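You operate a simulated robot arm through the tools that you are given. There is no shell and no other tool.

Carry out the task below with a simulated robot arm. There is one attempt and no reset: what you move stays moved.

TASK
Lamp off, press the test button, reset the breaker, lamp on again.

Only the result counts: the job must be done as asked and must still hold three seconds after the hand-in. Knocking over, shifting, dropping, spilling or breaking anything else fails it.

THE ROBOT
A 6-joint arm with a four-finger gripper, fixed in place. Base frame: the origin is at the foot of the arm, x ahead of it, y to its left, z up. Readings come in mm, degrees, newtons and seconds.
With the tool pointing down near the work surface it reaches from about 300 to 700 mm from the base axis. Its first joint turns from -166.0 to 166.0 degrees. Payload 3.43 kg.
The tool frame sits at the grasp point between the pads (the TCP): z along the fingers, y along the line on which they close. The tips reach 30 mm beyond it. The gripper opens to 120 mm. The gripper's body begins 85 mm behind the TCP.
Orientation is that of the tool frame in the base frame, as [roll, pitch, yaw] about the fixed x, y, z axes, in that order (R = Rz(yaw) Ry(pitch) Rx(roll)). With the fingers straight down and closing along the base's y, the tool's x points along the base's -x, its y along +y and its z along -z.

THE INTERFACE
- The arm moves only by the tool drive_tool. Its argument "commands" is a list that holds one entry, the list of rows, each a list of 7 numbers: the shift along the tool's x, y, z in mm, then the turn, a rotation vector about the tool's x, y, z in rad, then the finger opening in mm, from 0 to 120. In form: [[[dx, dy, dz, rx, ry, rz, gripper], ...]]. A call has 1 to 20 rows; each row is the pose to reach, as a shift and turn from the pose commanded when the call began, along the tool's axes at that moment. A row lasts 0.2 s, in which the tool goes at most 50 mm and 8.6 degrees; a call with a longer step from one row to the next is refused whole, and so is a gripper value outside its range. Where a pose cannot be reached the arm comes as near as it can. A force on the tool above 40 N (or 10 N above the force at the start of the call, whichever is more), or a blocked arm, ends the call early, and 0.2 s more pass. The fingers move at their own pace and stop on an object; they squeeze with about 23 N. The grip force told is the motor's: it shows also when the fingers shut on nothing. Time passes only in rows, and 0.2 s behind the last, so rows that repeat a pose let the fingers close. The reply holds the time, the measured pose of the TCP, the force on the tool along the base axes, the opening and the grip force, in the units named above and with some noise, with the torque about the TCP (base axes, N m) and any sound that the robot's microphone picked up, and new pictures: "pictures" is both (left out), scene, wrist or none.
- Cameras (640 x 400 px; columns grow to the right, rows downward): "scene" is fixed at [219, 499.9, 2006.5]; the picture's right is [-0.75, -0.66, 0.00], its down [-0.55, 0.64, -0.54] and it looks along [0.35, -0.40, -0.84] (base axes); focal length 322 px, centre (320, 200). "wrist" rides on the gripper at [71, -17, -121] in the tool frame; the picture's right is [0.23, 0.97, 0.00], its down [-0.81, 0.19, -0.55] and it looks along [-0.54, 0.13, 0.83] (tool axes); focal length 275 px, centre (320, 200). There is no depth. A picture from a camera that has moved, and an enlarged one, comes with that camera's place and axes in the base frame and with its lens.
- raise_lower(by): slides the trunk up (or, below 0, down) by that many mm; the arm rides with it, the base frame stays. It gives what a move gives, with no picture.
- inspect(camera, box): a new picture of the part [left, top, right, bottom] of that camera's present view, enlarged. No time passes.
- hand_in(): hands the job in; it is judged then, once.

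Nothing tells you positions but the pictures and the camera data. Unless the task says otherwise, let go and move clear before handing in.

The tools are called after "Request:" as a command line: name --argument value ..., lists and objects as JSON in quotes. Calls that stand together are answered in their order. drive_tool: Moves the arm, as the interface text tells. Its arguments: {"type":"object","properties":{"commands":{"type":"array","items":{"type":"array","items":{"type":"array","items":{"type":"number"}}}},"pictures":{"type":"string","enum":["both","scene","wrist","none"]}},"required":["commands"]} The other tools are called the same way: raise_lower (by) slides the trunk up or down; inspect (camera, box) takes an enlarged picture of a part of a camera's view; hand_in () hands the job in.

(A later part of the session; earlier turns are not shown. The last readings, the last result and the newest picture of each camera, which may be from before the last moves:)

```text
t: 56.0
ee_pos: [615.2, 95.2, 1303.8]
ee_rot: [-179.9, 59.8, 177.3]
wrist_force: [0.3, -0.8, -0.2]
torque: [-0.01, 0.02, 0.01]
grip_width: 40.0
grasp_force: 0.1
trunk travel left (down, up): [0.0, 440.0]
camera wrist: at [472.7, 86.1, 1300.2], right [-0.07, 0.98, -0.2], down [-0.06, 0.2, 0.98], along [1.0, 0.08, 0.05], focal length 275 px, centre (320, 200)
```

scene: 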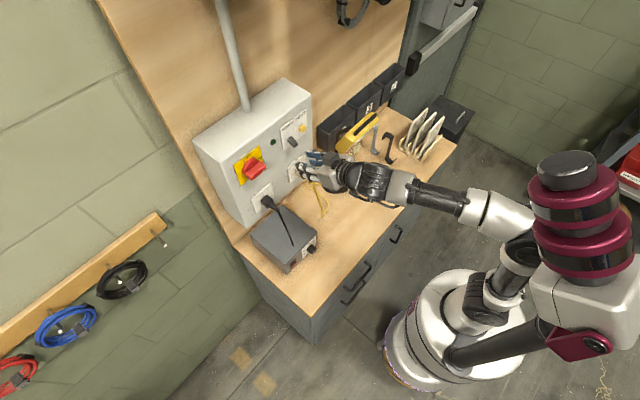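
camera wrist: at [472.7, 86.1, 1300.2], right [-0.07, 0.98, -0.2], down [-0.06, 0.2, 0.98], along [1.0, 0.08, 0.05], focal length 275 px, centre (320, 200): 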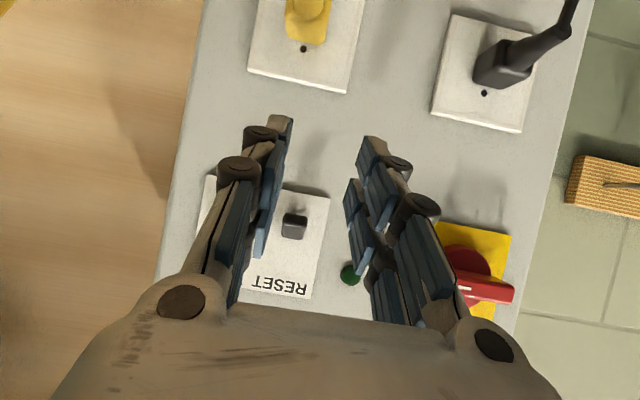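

The fingers now straddle the toggle left and right with a 40 mm opening, and the arm tracks well. I'll move up to the toggle's height and slide forward, stopping short to check centring.

Request:
drive_tool --commands '[[[-18.2, -3.2, -10.5, 0, 0, 0, 40], [-36.4, -6.5, -20.9, 0, 0, 0, 40], [-44, -5.8, -8, 0, 0, 0, 40], [-51.5, -5.1, 5.0, 0, 0, 0, 40], [-51.5, -5.1, 5.0, 0, 0, 0, 40]]]'

Request:
inspect --camera "wrist" --box '[220, 90, 420, 290]'

Request:
inspect --camera "scene" --box '[260, 105, 340, 165]'

```text
t: 57.2
ee_pos: [645.6, 88.1, 1344.9]
ee_rot: [-180.0, 59.9, 177.1]
wrist_force: [-0.1, 0.2, -0.2]
torque: [0.03, 0.05, 0.02]
grip_width: 40.3
grasp_force: 0.0
trunk travel left (down, up): [0.0, 440.0]
camera wrist: at [503.3, 80.1, 1342.4], right [-0.07, 0.98, -0.2], down [-0.06, 0.2, 0.98], along [1.0, 0.08, 0.05], focal length 275 px, centre (320, 200)
```

scene: 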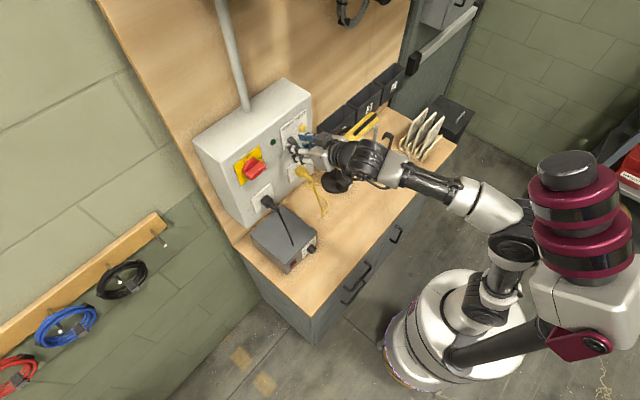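
wrist: 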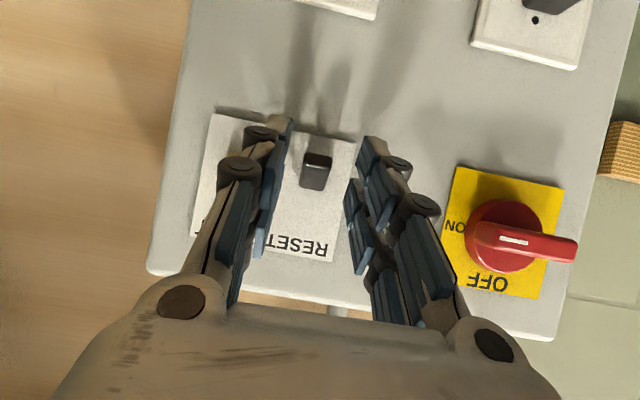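

```text
2.00 times, centred on (320, 190) of wrist
camera zoom: at [503.3, 80.1, 1342.4], right [-0.07, 0.98, -0.2], down [-0.06, 0.2, 0.98], along [1.0, 0.08, 0.05], focal length 551 px, centre (320, 220)
```

zoom: 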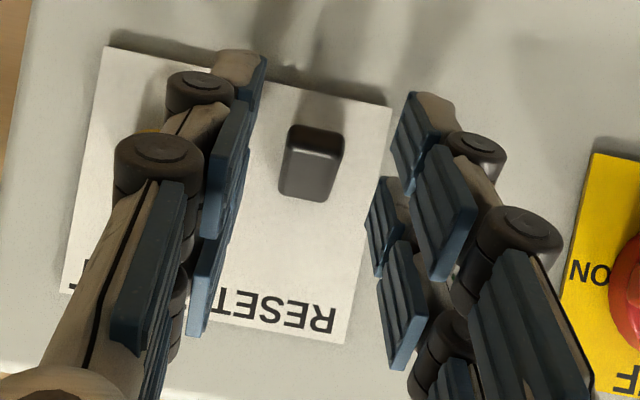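

```text
6.67 times, centred on (300, 135) of scene
camera zoom: at [219.0, 499.9, 2006.5], right [-0.75, -0.66, 0.0], down [-0.55, 0.64, -0.54], along [0.35, -0.4, -0.84], focal length 2145 px, centre (453, 633)
```

zoom: 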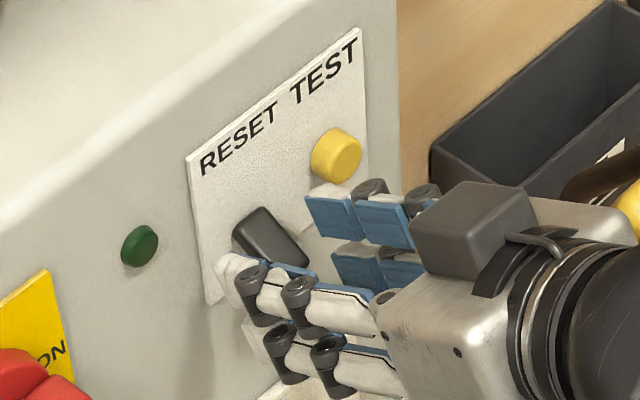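

The toggle is between the fingers, a few millimetres off-centre. I'll trim 4 mm in y and go forward another 8 mm, then recheck before closing.

Request:
drive_tool --commands '[[[-1.9, -3.6, 2.3, 0, 0, 0, 40], [-3.8, -3.6, 4.5, 0, 0, 0, 40], [-5.7, -3.6, 6.8, 0, 0, 0, 40], [-5.7, -3.6, 6.8, 0, 0, 0, 40]]]' --pictures "none"

Request:
inspect --camera "wrist" --box '[220, 90, 420, 290]'

Request:
inspect --camera "scene" --box '[260, 105, 340, 165]'

```text
t: 58.2
ee_pos: [654.3, 84.4, 1345.4]
ee_rot: [-179.9, 59.9, 177.1]
wrist_force: [0.2, 0.0, 0.5]
torque: [-0.04, -0.03, 0.01]
grip_width: 40.0
grasp_force: 0.1
trunk travel left (down, up): [0.0, 440.0]
```

```text
2.00 times, centred on (320, 190) of wrist
camera zoom: at [510.9, 75.5, 1343.4], right [-0.07, 0.98, -0.2], down [-0.06, 0.2, 0.98], along [1.0, 0.08, 0.05], focal length 551 px, centre (320, 220)
```

zoom: 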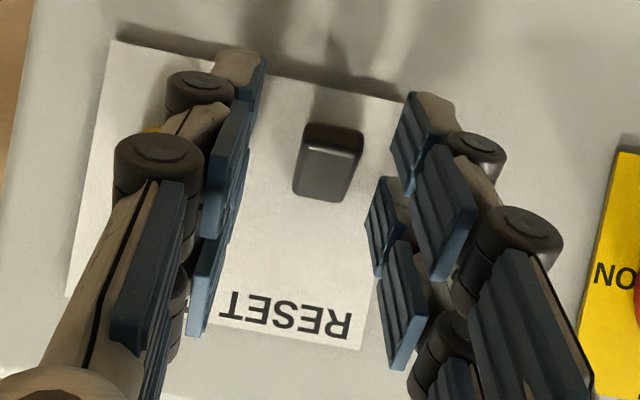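

```text
6.67 times, centred on (300, 135) of scene
camera zoom: at [219.0, 499.9, 2006.5], right [-0.75, -0.66, 0.0], down [-0.55, 0.64, -0.54], along [0.35, -0.4, -0.84], focal length 2145 px, centre (453, 633)
```

zoom: 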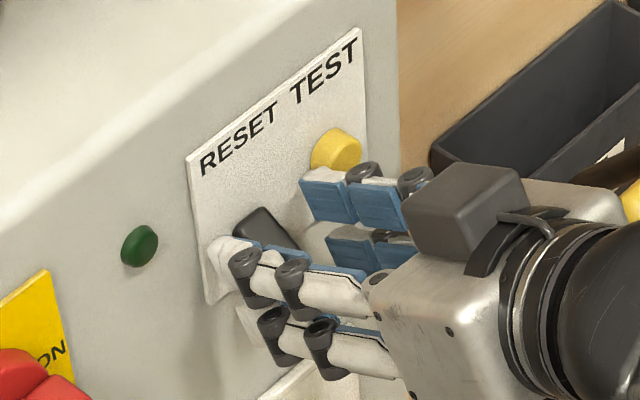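

The toggle is now centred between the pads. Closing on it.

Request:
drive_tool --commands '[[[0, 0, 0, 0, 0, 0, 28], [0, 0, 0, 0, 0, 0, 20], [0, 0, 0, 0, 0, 0, 10], [0, 0, 0, 0, 0, 0, 10], [0, 0, 0, 0, 0, 0, 10]]]' --pictures "none"

Request:
inspect --camera "wrist" --box '[220, 90, 420, 290]'

Request:
inspect --camera "scene" --box '[260, 105, 340, 165]'

```text
t: 59.4
ee_pos: [652.5, 86.4, 1345.6]
ee_rot: [-179.7, 60.1, 177.4]
wrist_force: [3.4, 12.0, 0.2]
torque: [-0.33, -0.01, 0.85]
grip_width: 18.4
grasp_force: 45.2
trunk travel left (down, up): [0.0, 440.0]
```

```text
2.00 times, centred on (320, 190) of wrist
camera zoom: at [511.4, 78.1, 1343.2], right [-0.07, 0.98, -0.2], down [-0.06, 0.2, 0.98], along [1.0, 0.08, 0.05], focal length 551 px, centre (320, 220)
```

zoom: 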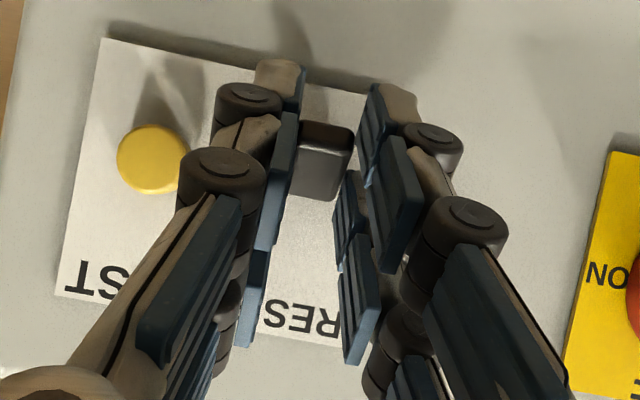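

```text
6.67 times, centred on (300, 135) of scene
camera zoom: at [219.0, 499.9, 2006.5], right [-0.75, -0.66, 0.0], down [-0.55, 0.64, -0.54], along [0.35, -0.4, -0.84], focal length 2145 px, centre (453, 633)
```

zoom: 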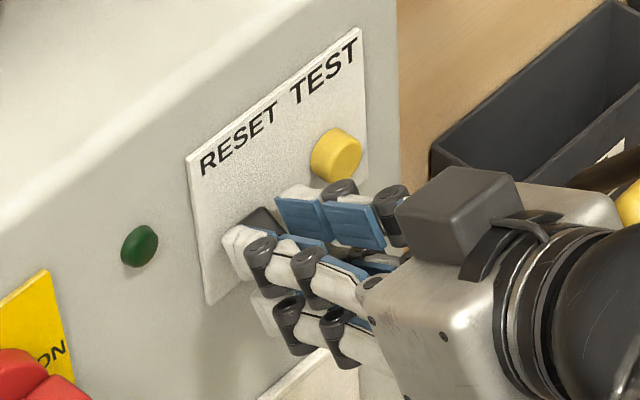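

I have the toggle gripped (18 mm). Now I lift it along its arc.

Request:
drive_tool --commands '[[[-2.1, 1.0, -2.4, 0, 0, 0, 10], [-4.1, 1.9, -4.8, 0, 0, 0, 10], [-6.4, 1.9, -6.9, 0, 0, 0, 10], [-8.8, 1.9, -8.7, 0, 0, 0, 10], [-11.4, 1.9, -10.2, 0, 0, 0, 10], [-14.1, 1.9, -11.4, 0, 0, 0, 10], [-17.3, 1.9, -12, 0, 0, 0, 10], [-20.7, 2.0, -12.2, 0, 0, 0, 10], [-20.7, 2.0, -12.2, 0, 0, 0, 10]]]' --pictures "none"

Request:
inspect --camera "wrist" --box '[220, 90, 420, 290]'

Request:
inspect --camera "scene" --box '[260, 105, 340, 165]'

```text
t: 61.4
ee_pos: [651.1, 86.3, 1367.0]
ee_rot: [-179.6, 59.4, 177.3]
wrist_force: [-10.2, 5.7, -24.5]
torque: [0.01, 1.31, 0.18]
grip_width: 17.6
grasp_force: 45.1
trunk travel left (down, up): [0.0, 440.0]
```

```text
2.00 times, centred on (320, 190) of wrist
camera zoom: at [510.6, 78.3, 1364.6], right [-0.07, 0.98, -0.2], down [-0.05, 0.2, 0.98], along [1.0, 0.07, 0.04], focal length 551 px, centre (320, 220)
```

zoom: 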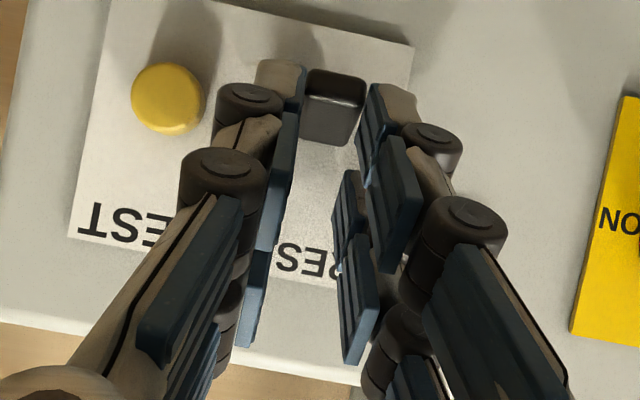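

```text
6.67 times, centred on (300, 135) of scene
camera zoom: at [219.0, 499.9, 2006.5], right [-0.75, -0.66, 0.0], down [-0.55, 0.64, -0.54], along [0.35, -0.4, -0.84], focal length 2145 px, centre (453, 633)
```

zoom: 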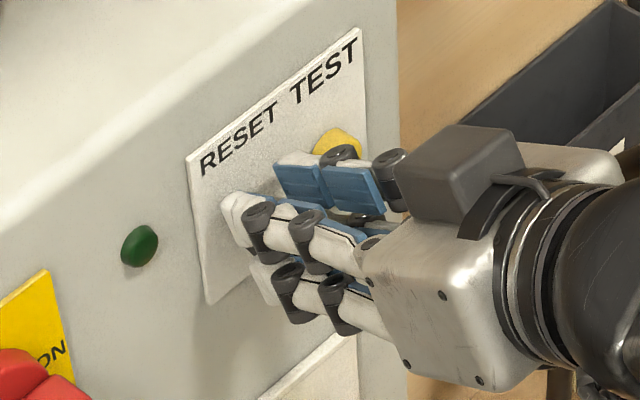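

The pads slid up without lifting the toggle: it's still down and the green light is off. Its underside faces the panel, so it needs to be pushed from below with the tool angled upward. I'll release, back away and look at it.

Request:
drive_tool --commands '[[[0, 0, 0, 0, 0, 0, 40], [0, 0, 0, 0, 0, 0, 40], [5, -0.5, -8.6, 0, 0, 0, 40], [12.5, -1.2, -21.6, 0, 0, 0, 40], [20.1, -1.9, -34.5, 0, 0, 0, 40], [20.1, -1.9, -34.5, 0, 0, 0, 40]]]'

Request:
inspect --camera "wrist" --box '[220, 90, 420, 290]'

Request:
inspect --camera "scene" --box '[260, 105, 340, 165]'

```text
t: 62.8
ee_pos: [614.5, 85.2, 1370.4]
ee_rot: [-179.9, 59.8, 177.1]
wrist_force: [-0.8, 0.6, 0.9]
torque: [-0.01, -0.01, -0.01]
grip_width: 40.0
grasp_force: 0.1
trunk travel left (down, up): [0.0, 440.0]
camera wrist: at [471.9, 77.3, 1367.5], right [-0.07, 0.98, -0.2], down [-0.06, 0.2, 0.98], along [1.0, 0.08, 0.05], focal length 275 px, centre (320, 200)
```

scene: 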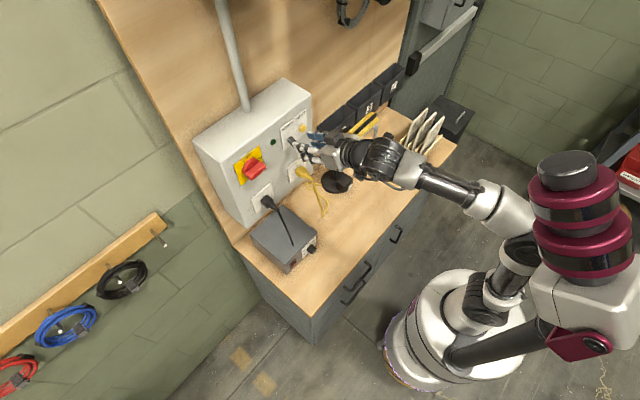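
wrist: 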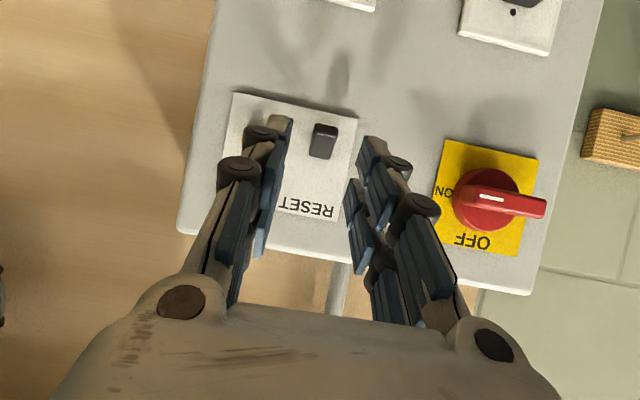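

```text
2.00 times, centred on (320, 190) of wrist
camera zoom: at [471.9, 77.3, 1367.5], right [-0.07, 0.98, -0.2], down [-0.06, 0.2, 0.98], along [1.0, 0.08, 0.05], focal length 551 px, centre (320, 220)
```

zoom: 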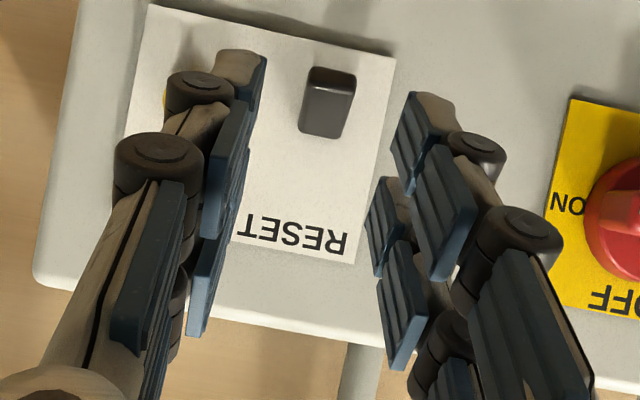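

```text
6.67 times, centred on (300, 135) of scene
camera zoom: at [219.0, 499.9, 2006.5], right [-0.75, -0.66, 0.0], down [-0.55, 0.64, -0.54], along [0.35, -0.4, -0.84], focal length 2145 px, centre (453, 633)
```

zoom: 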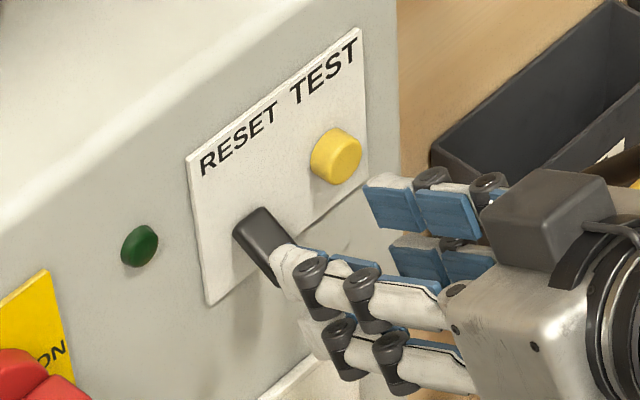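

The toggle is still down and undamaged. I'll close the fingers and swing the tool to point about 20° upward with a leftward heading, moving along the one arm posture that crosses the singular zone smoothly, well in front of the panel.

Request:
drive_tool --commands '[[[7.4, 0.3, 2.2, -0.0514, -0.108, -0.0046, 0], [14.8, 0.6, 4.4, -0.1028, -0.216, -0.0092, 0], [22.2, 0.9, 6.6, -0.1541, -0.324, -0.0138, 0], [29.6, 1.2, 8.8, -0.2055, -0.432, -0.0184, 0], [37, 1.4, 11, -0.2569, -0.54, -0.0229, 0], [44.4, 1.7, 13.2, -0.3083, -0.648, -0.0275, 0], [51.8, 2.0, 15.4, -0.3596, -0.756, -0.0321, 0], [59.2, 2.3, 17.6, -0.411, -0.864, -0.0367, 0], [59.2, 2.3, 17.6, -0.411, -0.864, -0.0367, 0]]]'

```text
t: 64.8
ee_pos: [598.6, 90.1, 1310.0]
ee_rot: [-0.1, 69.9, 19.9]
wrist_force: [-0.3, 0.7, -0.2]
torque: [0.01, -0.02, 0.03]
grip_width: 0.0
grasp_force: 23.0
out of reach, approached as far as the arm can: row 3, 4, 5
trunk travel left (down, up): [0.0, 440.0]
camera wrist: at [519.6, 44.5, 1200.6], right [-0.26, 0.94, -0.22], down [-0.82, -0.09, 0.57], along [0.52, 0.32, 0.79], focal length 275 px, centre (320, 200)
```

scene: 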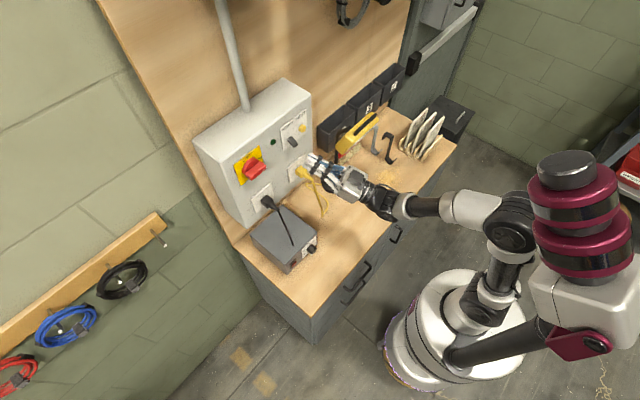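
wrist: 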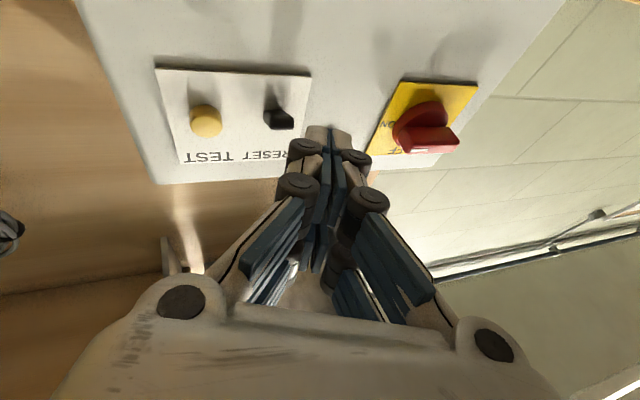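

The tool now points 20° upward exactly as planned. I'll drop below the toggle and slide forward underneath it, keeping clear of the yellow plug and its cord.

Request:
drive_tool --commands '[[[13.5, -5.2, -6.9, 0, 0, 0, 0], [26.9, -10.3, -13.8, 0, 0, 0, 0], [32.8, -16.5, 2.4, 0, 0, 0, 0], [38.8, -22.8, 18.6, 0, 0, 0, 0], [44.7, -29, 34.8, 0, 0, 0, 0], [44.7, -29, 34.8, 0, 0, 0, 0]]]'

Request:
inspect --camera "scene" --box '[260, 105, 340, 165]'

Request:
inspect --camera "wrist" --box '[220, 60, 400, 200]'

```text
t: 66.2
ee_pos: [654.5, 78.3, 1279.3]
ee_rot: [-0.3, 69.9, 19.8]
wrist_force: [-0.3, 0.1, -0.2]
torque: [0.01, -0.03, -0.02]
grip_width: 0.0
grasp_force: 22.9
trunk travel left (down, up): [0.0, 440.0]
camera wrist: at [575.2, 33.4, 1169.6], right [-0.26, 0.94, -0.22], down [-0.82, -0.09, 0.57], along [0.52, 0.32, 0.79], focal length 275 px, centre (320, 200)
```

scene: 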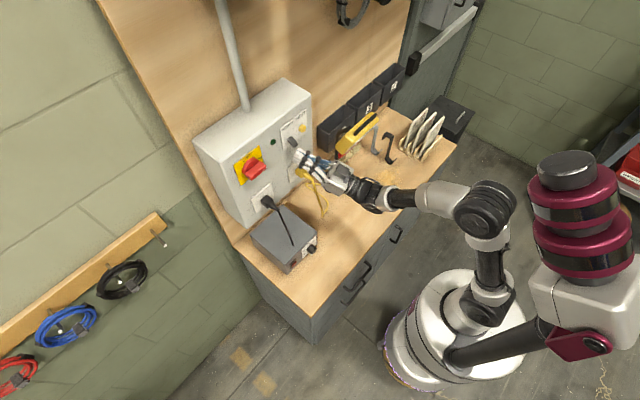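
wrist: 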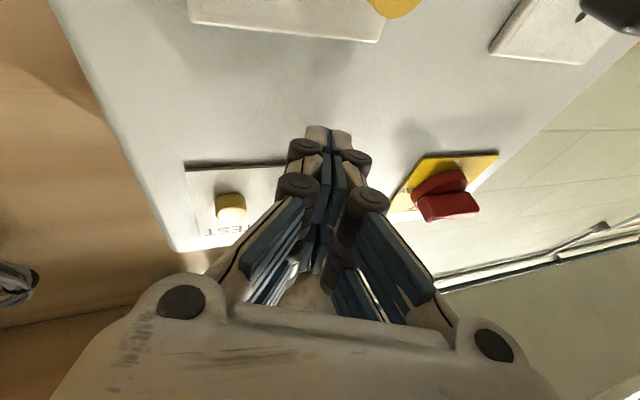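

```text
6.67 times, centred on (300, 135) of scene
camera zoom: at [219.0, 499.9, 2006.5], right [-0.75, -0.66, 0.0], down [-0.55, 0.64, -0.54], along [0.35, -0.4, -0.84], focal length 2145 px, centre (453, 633)
```

zoom: 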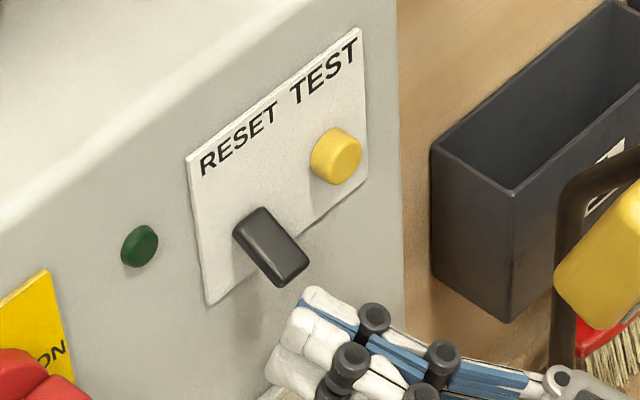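

```text
2.86 times, centred on (310, 130) of wrist
camera zoom: at [575.2, 33.4, 1169.6], right [-0.26, 0.94, -0.22], down [-0.82, -0.09, 0.57], along [0.52, 0.32, 0.79], focal length 786 px, centre (349, 400)
```

zoom: 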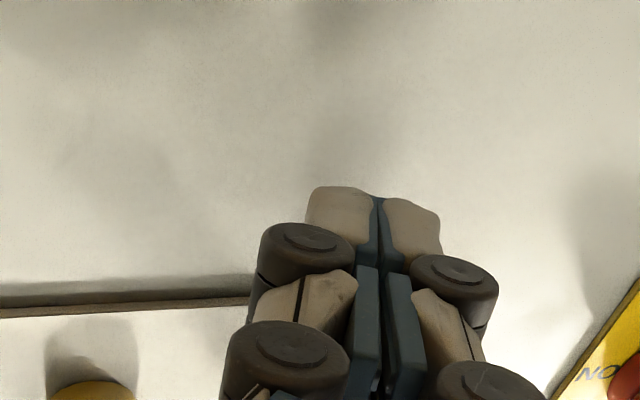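

The fingertips are centred under the toggle, about 13 mm below it. Raising slowly now.

Request:
drive_tool --commands '[[[-2.3, 0, 0.9, 0, 0, 0, 0], [-4.7, 0, 1.7, 0, 0, 0, 0], [-7.0, 0, 2.6, 0, 0, 0, 0], [-9.4, 0, 3.4, 0, 0, 0, 0], [-11.7, 0, 4.3, 0, 0, 0, 0], [-14.1, 0, 5.2, 0, 0, 0, 0]]]' --pictures "none"

Request:
inspect --camera "scene" --box '[260, 105, 340, 165]'

```text
t: 67.6
ee_pos: [654.7, 78.1, 1293.1]
ee_rot: [-0.3, 70.0, 19.8]
wrist_force: [-4.9, -0.4, -4.4]
torque: [0.01, -0.08, -0.07]
grip_width: 0.2
grasp_force: 23.0
trunk travel left (down, up): [0.0, 440.0]
```

```text
6.67 times, centred on (300, 135) of scene
camera zoom: at [219.0, 499.9, 2006.5], right [-0.75, -0.66, 0.0], down [-0.55, 0.64, -0.54], along [0.35, -0.4, -0.84], focal length 2145 px, centre (453, 633)
```

zoom: 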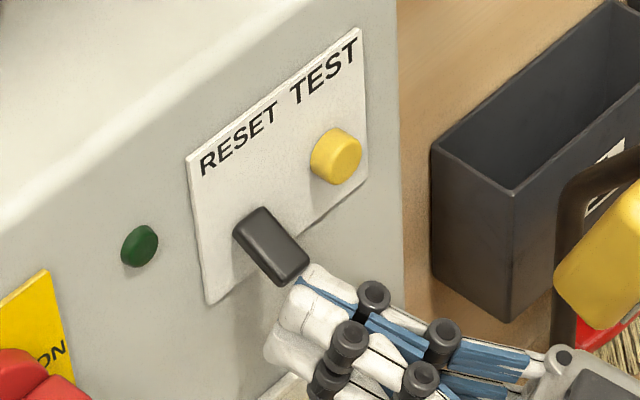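

The first touch (about 5 N) shows the fingers aren't far enough under the toggle's end, because the finger pair is tall in this roll. I'll drop, back off, and roll 90° so the slimmer profile can slide further underneath.

Request:
drive_tool --commands '[[[9.4, 0, -3.4, 0, 0, 0, 0], [6, 7, -20, 0, 0, 0, 0], [1.4, 15.5, -39.9, 0, 0, 0, 0], [1.4, 15.5, -39.9, 0, 0, 0, 0]]]' --pictures "none"

Request:
drive_tool --commands '[[[0, 0, 0, 0.0157, 0.0028, 0.1281, 0], [0, 0, 0, 0.0313, 0.0055, 0.2562, 0], [0, 0, 0, 0.047, 0.0083, 0.3843, 0], [0, 0, 0, 0.0626, 0.011, 0.5124, 0], [0, 0, 0, 0.0783, 0.0138, 0.6405, 0], [0, 0, 0, 0.0939, 0.0165, 0.7687, 0], [0, 0, 0, 0.1096, 0.0193, 0.8968, 0], [0, 0, 0, 0.1252, 0.022, 1.0249, 0], [0, 0, 0, 0.1409, 0.0248, 1.153, 0], [0, 0, 0, 0.1565, 0.0275, 1.2811, 0], [0, 0, 0, 0.1722, 0.0303, 1.4092, 0], [0, 0, 0, 0.1878, 0.033, 1.5373, 0], [0, 0, 0, 0.1878, 0.033, 1.5373, 0]]]'

```text
t: 68.6
ee_pos: [613.8, 79.1, 1280.4]
ee_rot: [-0.2, 69.9, 19.7]
wrist_force: [-0.2, -0.4, -1.1]
torque: [0.01, -0.01, 0.01]
grip_width: 0.1
grasp_force: 23.0
trunk travel left (down, up): [0.0, 440.0]
```

```text
t: 71.4
ee_pos: [614.5, 80.4, 1280.0]
ee_rot: [78.1, 0.0, 104.1]
wrist_force: [-1.2, 0.0, -0.9]
torque: [-0.03, 0.03, -0.01]
grip_width: 0.0
grasp_force: 23.1
trunk travel left (down, up): [0.0, 440.0]
camera wrist: at [484.9, 123.0, 1237.0], right [-0.25, 0.17, 0.95], down [-0.37, -0.93, 0.07], along [0.9, -0.33, 0.3], focal length 275 px, centre (320, 200)
```

scene: 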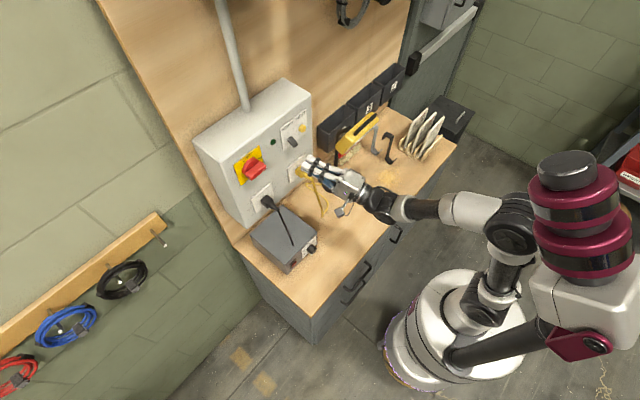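
wrist: 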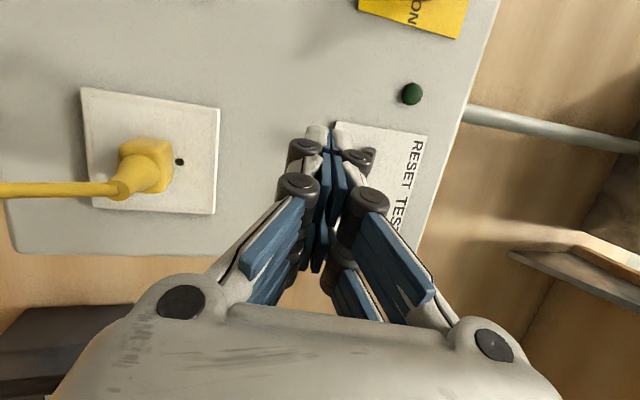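

Rolled and ready. I'll slide forward under the toggle with about a 15 mm gap.

Request:
drive_tool --commands '[[[-3.3, 0.6, 13.5, 0, 0, 0, 0], [-6.6, 1.1, 27, 0, 0, 0, 0], [-9.9, 1.7, 40.5, 0, 0, 0, 0], [-9.9, 1.7, 40.5, 0, 0, 0, 0]]]'

Request:
inspect --camera "scene" --box '[260, 105, 340, 165]'

Request:
inspect --camera "wrist" --box '[260, 80, 440, 220]'

```text
t: 72.4
ee_pos: [654.2, 81.6, 1289.4]
ee_rot: [78.0, 0.1, 104.1]
wrist_force: [0.9, 1.2, -0.2]
torque: [-0.01, -0.02, 0.03]
grip_width: 0.0
grasp_force: 23.0
trunk travel left (down, up): [0.0, 440.0]
camera wrist: at [525.3, 123.8, 1247.5], right [-0.25, 0.18, 0.95], down [-0.37, -0.93, 0.07], along [0.9, -0.33, 0.3], focal length 275 px, centre (320, 200)
```

scene: 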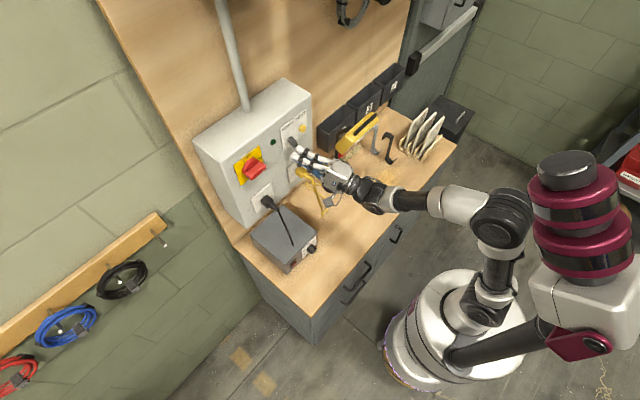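
wrist: 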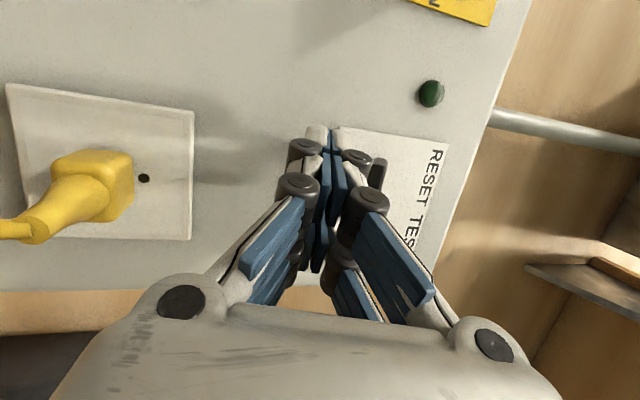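

```text
6.67 times, centred on (300, 135) of scene
camera zoom: at [219.0, 499.9, 2006.5], right [-0.75, -0.66, 0.0], down [-0.55, 0.64, -0.54], along [0.35, -0.4, -0.84], focal length 2145 px, centre (453, 633)
```

zoom: 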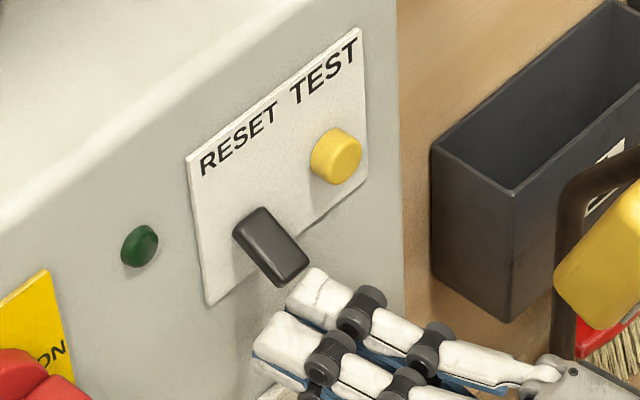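

```text
2.86 times, centred on (350, 150) of wrist
camera zoom: at [525.3, 123.8, 1247.5], right [-0.25, 0.18, 0.95], down [-0.37, -0.93, 0.07], along [0.9, -0.33, 0.3], focal length 786 px, centre (234, 343)
```

zoom: 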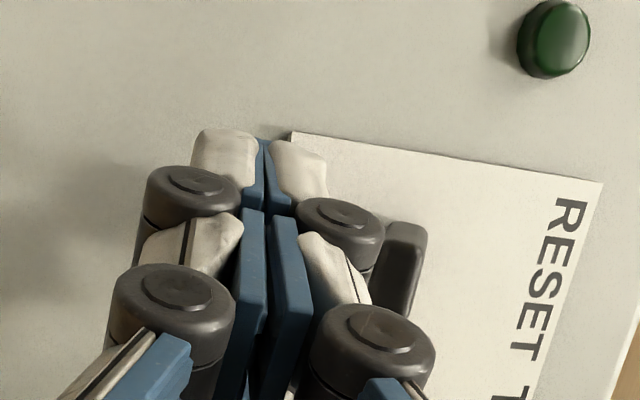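

Two finger rows straddle the toggle. I'll shift 12 mm left so one row is squarely under it, then raise slowly.

Request:
drive_tool --commands '[[[12.1, -0.2, 1.0, 0, 0, 0, 0], [12.1, 2.2, 1.5, 0, 0, 0, 0], [12.1, 4.7, 2.0, 0, 0, 0, 0], [12.1, 7.1, 2.5, 0, 0, 0, 0], [12.1, 9.6, 3.1, 0, 0, 0, 0], [12.1, 12.0, 3.6, 0, 0, 0, 0]]]' --pictures "none"

Request:
inspect --camera "scene" --box '[260, 105, 340, 165]'

```text
t: 73.8
ee_pos: [651.6, 91.1, 1303.2]
ee_rot: [78.0, 0.1, 104.0]
wrist_force: [0.0, 0.1, 0.3]
torque: [0.01, -0.01, 0.0]
grip_width: 0.0
grasp_force: 23.6
trunk travel left (down, up): [0.0, 440.0]
```

```text
6.67 times, centred on (300, 135) of scene
camera zoom: at [219.0, 499.9, 2006.5], right [-0.75, -0.66, 0.0], down [-0.55, 0.64, -0.54], along [0.35, -0.4, -0.84], focal length 2145 px, centre (453, 633)
```

zoom: 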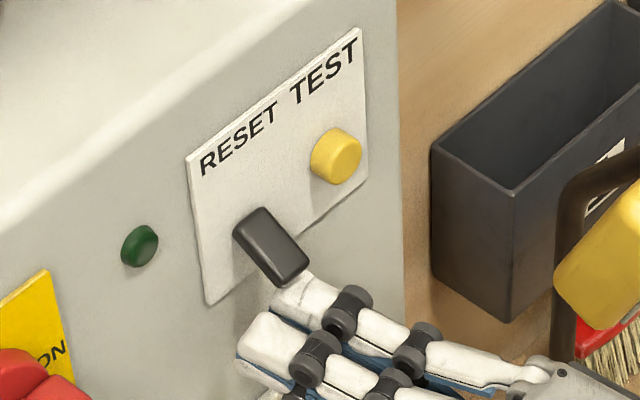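

The finger row is right beneath the toggle end. Continuing up.

Request:
drive_tool --commands '[[[0, 2.4, 0.5, 0, 0, 0, 0], [0, 4.9, 1.0, 0, 0, 0, 0], [0, 7.3, 1.5, 0, 0, 0, 0], [0, 9.8, 2.1, 0, 0, 0, 0]]]' --pictures "none"

Request:
inspect --camera "scene" --box '[260, 105, 340, 165]'

```text
t: 74.8
ee_pos: [651.2, 91.0, 1312.0]
ee_rot: [78.0, 0.2, 104.1]
wrist_force: [-8.4, -1.0, -6.4]
torque: [0.03, -0.05, -0.12]
grip_width: 0.2
grasp_force: 23.2
trunk travel left (down, up): [0.0, 440.0]
```

```text
6.67 times, centred on (300, 135) of scene
camera zoom: at [219.0, 499.9, 2006.5], right [-0.75, -0.66, 0.0], down [-0.55, 0.64, -0.54], along [0.35, -0.4, -0.84], focal length 2145 px, centre (453, 633)
```

zoom: 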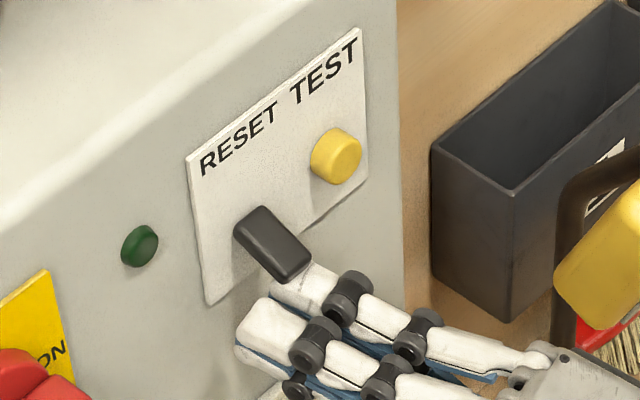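

The toggle tip moved a little, but the contact is still on its end face; the fingertips are shorter than I assumed. I'll drop 12 mm, go 10 mm further in, and lift again.

Request:
drive_tool --commands '[[[0, -6, -1.2, 0, 0, 0, 0], [0, -11.7, -2.5, 0, 0, 0, 0], [-1.2, -12.7, 2.3, 0, 0, 0, 0], [-2.4, -13.7, 7.0, 0, 0, 0, 0], [-2.4, -13.7, 7.0, 0, 0, 0, 0]]]' --pictures "none"

Request:
inspect --camera "scene" --box '[260, 105, 340, 165]'

Request:
inspect --camera "wrist" --box '[260, 80, 440, 220]'

```text
t: 76.0
ee_pos: [662.9, 92.8, 1302.0]
ee_rot: [78.0, 0.1, 104.0]
wrist_force: [0.6, -0.3, 0.2]
torque: [0.02, 0.01, -0.01]
grip_width: 0.0
grasp_force: 22.9
trunk travel left (down, up): [0.0, 440.0]
```

```text
6.67 times, centred on (300, 135) of scene
camera zoom: at [219.0, 499.9, 2006.5], right [-0.75, -0.66, 0.0], down [-0.55, 0.64, -0.54], along [0.35, -0.4, -0.84], focal length 2145 px, centre (453, 633)
```

zoom: 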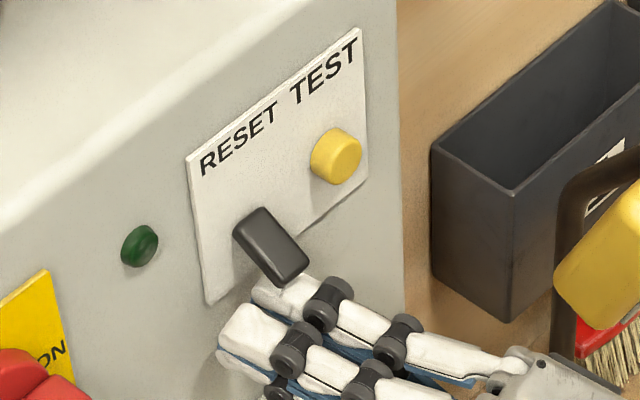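

```text
2.86 times, centred on (350, 150) of wrist
camera zoom: at [533.0, 135.8, 1257.6], right [-0.25, 0.18, 0.95], down [-0.37, -0.93, 0.07], along [0.9, -0.33, 0.3], focal length 786 px, centre (234, 343)
```

zoom: 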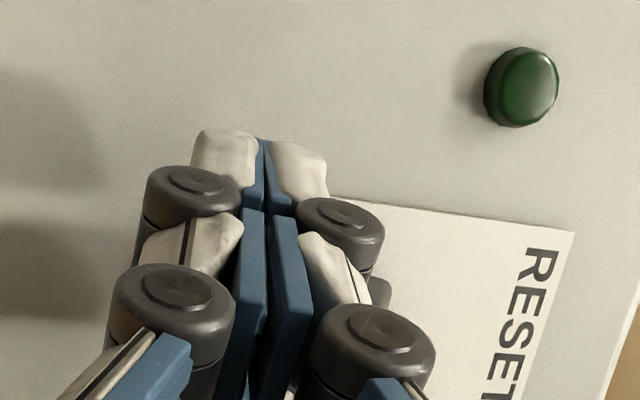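

Now the fingertips reach well under the toggle. Lifting again.

Request:
drive_tool --commands '[[[0, 2.4, 0.5, 0, 0, 0, 0], [0, 4.9, 1.0, 0, 0, 0, 0], [0, 7.3, 1.5, 0, 0, 0, 0], [0, 9.8, 2.1, 0, 0, 0, 0], [0, 12.2, 2.6, 0, 0, 0, 0]]]' --pictures "none"

Request:
inspect --camera "scene" --box '[260, 105, 340, 165]'

```text
t: 77.2
ee_pos: [661.7, 93.4, 1315.3]
ee_rot: [77.9, 0.2, 104.0]
wrist_force: [-1.7, -0.8, -2.2]
torque: [0.02, 0.0, -0.04]
grip_width: 0.0
grasp_force: 22.9
trunk travel left (down, up): [0.0, 440.0]
```

```text
6.67 times, centred on (300, 135) of scene
camera zoom: at [219.0, 499.9, 2006.5], right [-0.75, -0.66, 0.0], down [-0.55, 0.64, -0.54], along [0.35, -0.4, -0.84], focal length 2145 px, centre (453, 633)
```

zoom: 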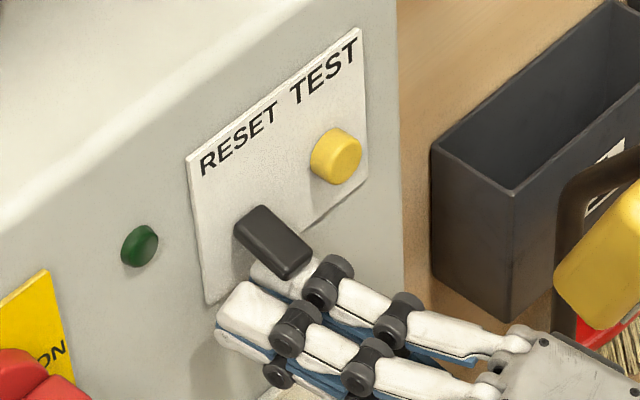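

The toggle is now rising easily (about 3 N). I keep lifting, easing back slightly to follow its arc.

Request:
drive_tool --commands '[[[0.2, 2.7, -0.4, 0, 0, 0, 0], [0.5, 5.3, -0.9, 0, 0, 0, 0], [0.7, 7.9, -1.3, 0, 0, 0, 0], [1.0, 10.6, -1.7, 0, 0, 0, 0], [1.0, 13.0, -1.2, 0, 0, 0, 0]]]' --pictures "none"

Request:
inspect --camera "scene" --box '[260, 105, 340, 165]'

```text
t: 78.4
ee_pos: [657.2, 91.7, 1325.8]
ee_rot: [78.0, 0.1, 104.1]
wrist_force: [0.1, 0.4, 0.2]
torque: [-0.01, 0.03, -0.01]
grip_width: 0.0
grasp_force: 23.2
trunk travel left (down, up): [0.0, 440.0]
```

```text
6.67 times, centred on (300, 135) of scene
camera zoom: at [219.0, 499.9, 2006.5], right [-0.75, -0.66, 0.0], down [-0.55, 0.64, -0.54], along [0.35, -0.4, -0.84], focal length 2145 px, centre (453, 633)
```

zoom: 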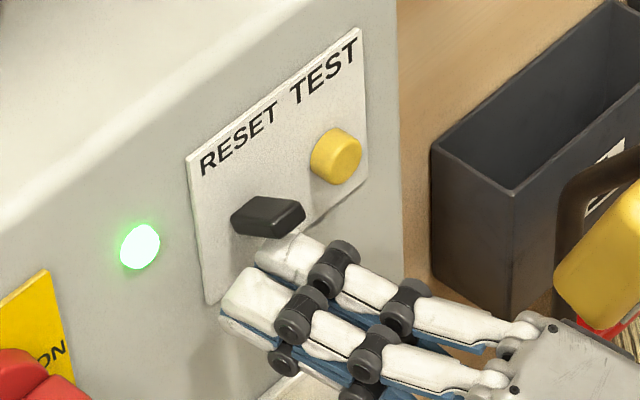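

The toggle snapped up and the green light is on: the breaker is reset. I'll withdraw from under the toggle without touching it.

Request:
drive_tool --commands '[[[0, -4, -0.8, 0, 0, 0, 0], [0, -7.8, -1.6, 0, 0, 0, 0], [5, -3.7, -21, 0, 0, 0, 0], [10, 0.5, -41, 0, 0, 0, 0], [16.3, 5.6, -65.4, 0, 0, 0, 0]]]'

Request:
inspect --camera "scene" --box '[260, 95, 400, 200]'

```text
t: 79.6
ee_pos: [590.9, 91.9, 1318.2]
ee_rot: [78.0, 0.1, 104.0]
wrist_force: [-0.6, -0.7, -0.2]
torque: [-0.04, -0.01, -0.02]
grip_width: 0.0
grasp_force: 22.4
trunk travel left (down, up): [0.0, 440.0]
camera wrist: at [460.9, 135.1, 1274.2], right [-0.25, 0.18, 0.95], down [-0.37, -0.93, 0.07], along [0.9, -0.33, 0.3], focal length 275 px, centre (320, 200)
```

scene: 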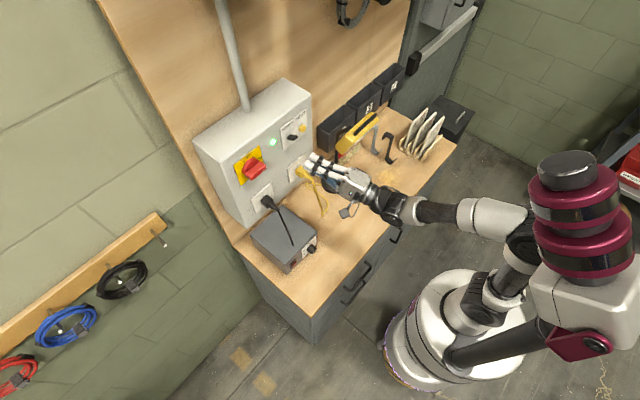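
wrist: 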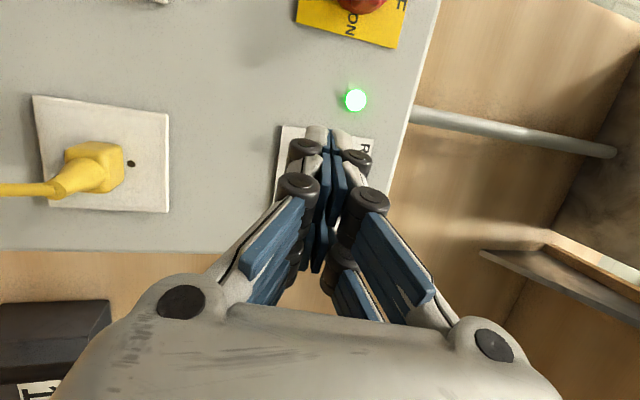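

```text
3.81 times, centred on (330, 148) of scene
camera zoom: at [219.0, 499.9, 2006.5], right [-0.75, -0.66, 0.0], down [-0.55, 0.64, -0.54], along [0.35, -0.4, -0.84], focal length 1226 px, centre (282, 400)
```

zoom: 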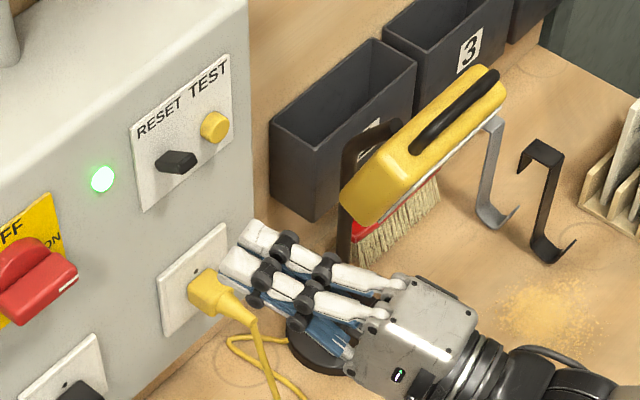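

The box is in its proper state: green lit, toggle up. Now for the lamp: I raise the trunk to get a comfortable arm posture for the low switch, then unroll the tool while moving down and right through free space.

Request:
raise_lower --by 175

Request:
drive_tool --commands '[[[-7, -15, -6.8, 0.0297, 0.0203, -0.1292, 0], [-14, -30, -13.6, 0.0594, 0.0406, -0.2584, 0], [-21, -45, -20.4, 0.0891, 0.0609, -0.3876, 0], [-28, -60, -27.2, 0.1188, 0.0812, -0.5168, 0], [-35, -75, -34, 0.1485, 0.1015, -0.646, 0], [-42, -90, -40.8, 0.1783, 0.1218, -0.7752, 0], [-49, -105, -47.6, 0.208, 0.142, -0.9044, 0], [-56, -120, -54.4, 0.2377, 0.1623, -1.0336, 0], [-63, -135, -61.2, 0.2674, 0.1826, -1.1628, 0], [-70, -150, -68, 0.2971, 0.2029, -1.292, 0], [-77, -165, -74.8, 0.3268, 0.2232, -1.4212, 0], [-84.1, -180, -81.6, 0.3565, 0.2435, -1.5504, 0]]]'

```text
t: 81.5
ee_pos: [591.6, 92.1, 1490.8]
ee_rot: [78.0, 0.1, 104.0]
wrist_force: [0.4, 0.3, 0.7]
torque: [-0.02, 0.01, 0.01]
grip_width: 0.0
grasp_force: 23.0
trunk travel left (down, up): [-175.0, 265.0]
```

```text
t: 84.2
ee_pos: [571.1, -0.1, 1299.5]
ee_rot: [-178.8, 80.0, -168.8]
wrist_force: [0.0, 0.3, -0.7]
torque: [-0.05, 0.0, -0.05]
grip_width: 0.0
grasp_force: 22.5
trunk travel left (down, up): [-175.0, 265.0]
camera wrist: at [442.7, -38.6, 1248.6], right [-0.21, 0.95, -0.23], down [-0.43, 0.12, 0.89], along [0.88, 0.28, 0.39], focal length 275 px, centre (320, 200)
```

scene: 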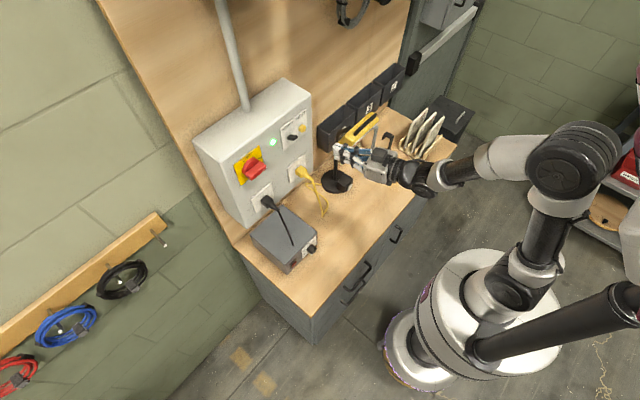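
wrist: 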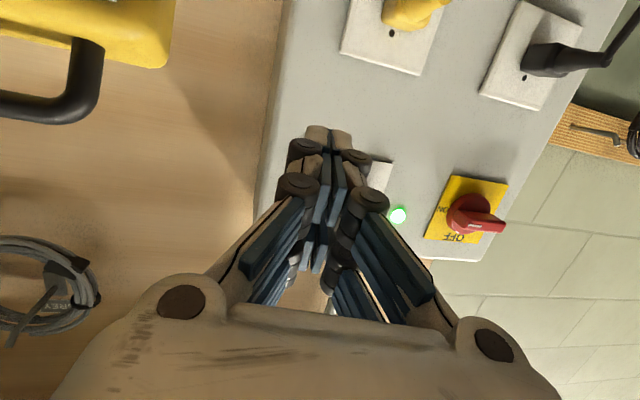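

The arm follows the plan exactly. Next I continue down and right, below lamp-head height and well in front of it.

Request:
drive_tool --commands '[[[33.6, -12.7, 1.5, 0.017, 0.0581, 0.0062, 0], [67.2, -25.5, 2.9, 0.0341, 0.1163, 0.0124, 0], [100.8, -38.2, 4.4, 0.0511, 0.1744, 0.0186, 0], [134.4, -50.9, 5.9, 0.0681, 0.2325, 0.0247, 0], [168, -63.7, 7.3, 0.0852, 0.2907, 0.0309, 0], [201.6, -76.4, 8.8, 0.1022, 0.3488, 0.0371, 0]]]' --pictures "scene"

```text
t: 85.5
ee_pos: [558.2, -78.3, 1097.5]
ee_rot: [-179.7, 60.0, -176.1]
wrist_force: [0.1, -0.7, -0.2]
torque: [0.02, 0.01, 0.03]
grip_width: 0.0
grasp_force: 23.2
trunk travel left (down, up): [-175.0, 265.0]
```

scene: 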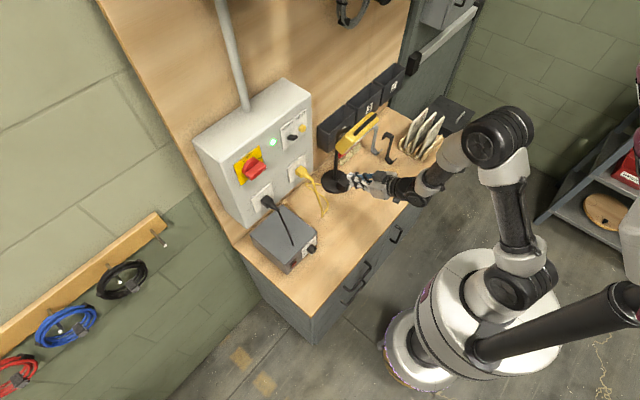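

Request:
drive_tool --commands '[[[28, -15.9, 14.2, 0.011, 0.0453, 0.0081, 0], [56.1, -31.8, 28.5, 0.0219, 0.0907, 0.0162, 0], [84.1, -47.8, 42.7, 0.0329, 0.136, 0.0244, 0], [112.2, -63.7, 57, 0.0438, 0.1814, 0.0325, 0], [140.2, -79.6, 71.2, 0.0548, 0.2267, 0.0406, 0], [140.2, -79.6, 71.2, 0.0548, 0.2267, 0.0406, 0]]]'

Request:
inspect --camera "scene" --box '[325, 160, 385, 205]'

```text
t: 87.0
ee_pos: [554.6, -162.0, 942.6]
ee_rot: [-179.8, 47.1, 179.8]
wrist_force: [0.1, -0.8, -0.5]
torque: [0.01, 0.01, -0.01]
grip_width: 0.0
grasp_force: 22.9
trunk travel left (down, up): [-175.0, 265.0]
camera wrist: at [416.8, -176.0, 972.0], right [-0.15, 0.97, -0.17], down [0.15, 0.19, 0.97], along [0.98, 0.12, -0.17], focal length 275 px, centre (320, 200)
```

scene: 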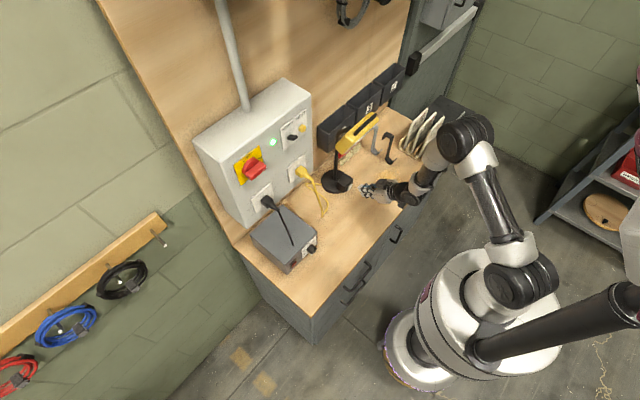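
wrist: 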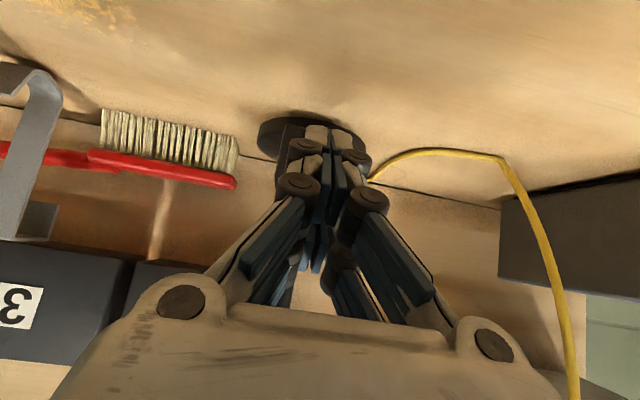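

```text
8.89 times, centred on (355, 182) of scene
camera zoom: at [219.0, 499.9, 2006.5], right [-0.75, -0.66, 0.0], down [-0.55, 0.64, -0.54], along [0.35, -0.4, -0.84], focal length 2860 px, centre (9, 356)
```

zoom: 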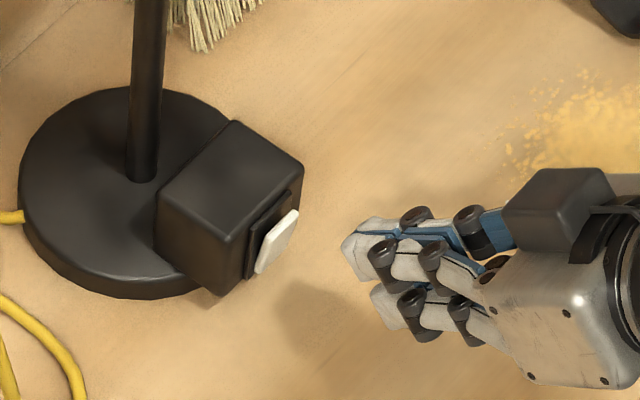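

I'm in front of the lamp switch again, and its upper end now sticks out. I'll line up the leading fingertip edge with that upper end, just short of contact.

Request:
drive_tool --commands '[[[10.8, 2, 10, 0, 0, 0, 0], [21.6, 4, 20.1, 0, 0, 0, 0], [11.4, 4, 31.1, 0, 0, 0, 0], [3.2, 4, 39.9, 0, 0, 0, 0], [3.2, 4, 39.9, 0, 0, 0, 0]]]' --pictures "none"

Request:
inspect --camera "scene" --box '[325, 160, 385, 205]'

```text
t: 88.2
ee_pos: [581.6, -156.8, 915.0]
ee_rot: [-179.9, 47.1, 179.9]
wrist_force: [0.1, -0.5, 0.2]
torque: [0.02, 0.03, 0.0]
grip_width: 0.1
grasp_force: 23.4
trunk travel left (down, up): [-175.0, 265.0]
```

```text
8.89 times, centred on (355, 182) of scene
camera zoom: at [219.0, 499.9, 2006.5], right [-0.75, -0.66, 0.0], down [-0.55, 0.64, -0.54], along [0.35, -0.4, -0.84], focal length 2860 px, centre (9, 356)
```

zoom: 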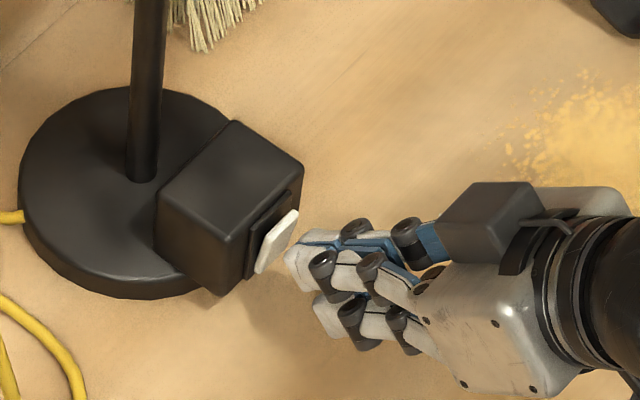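

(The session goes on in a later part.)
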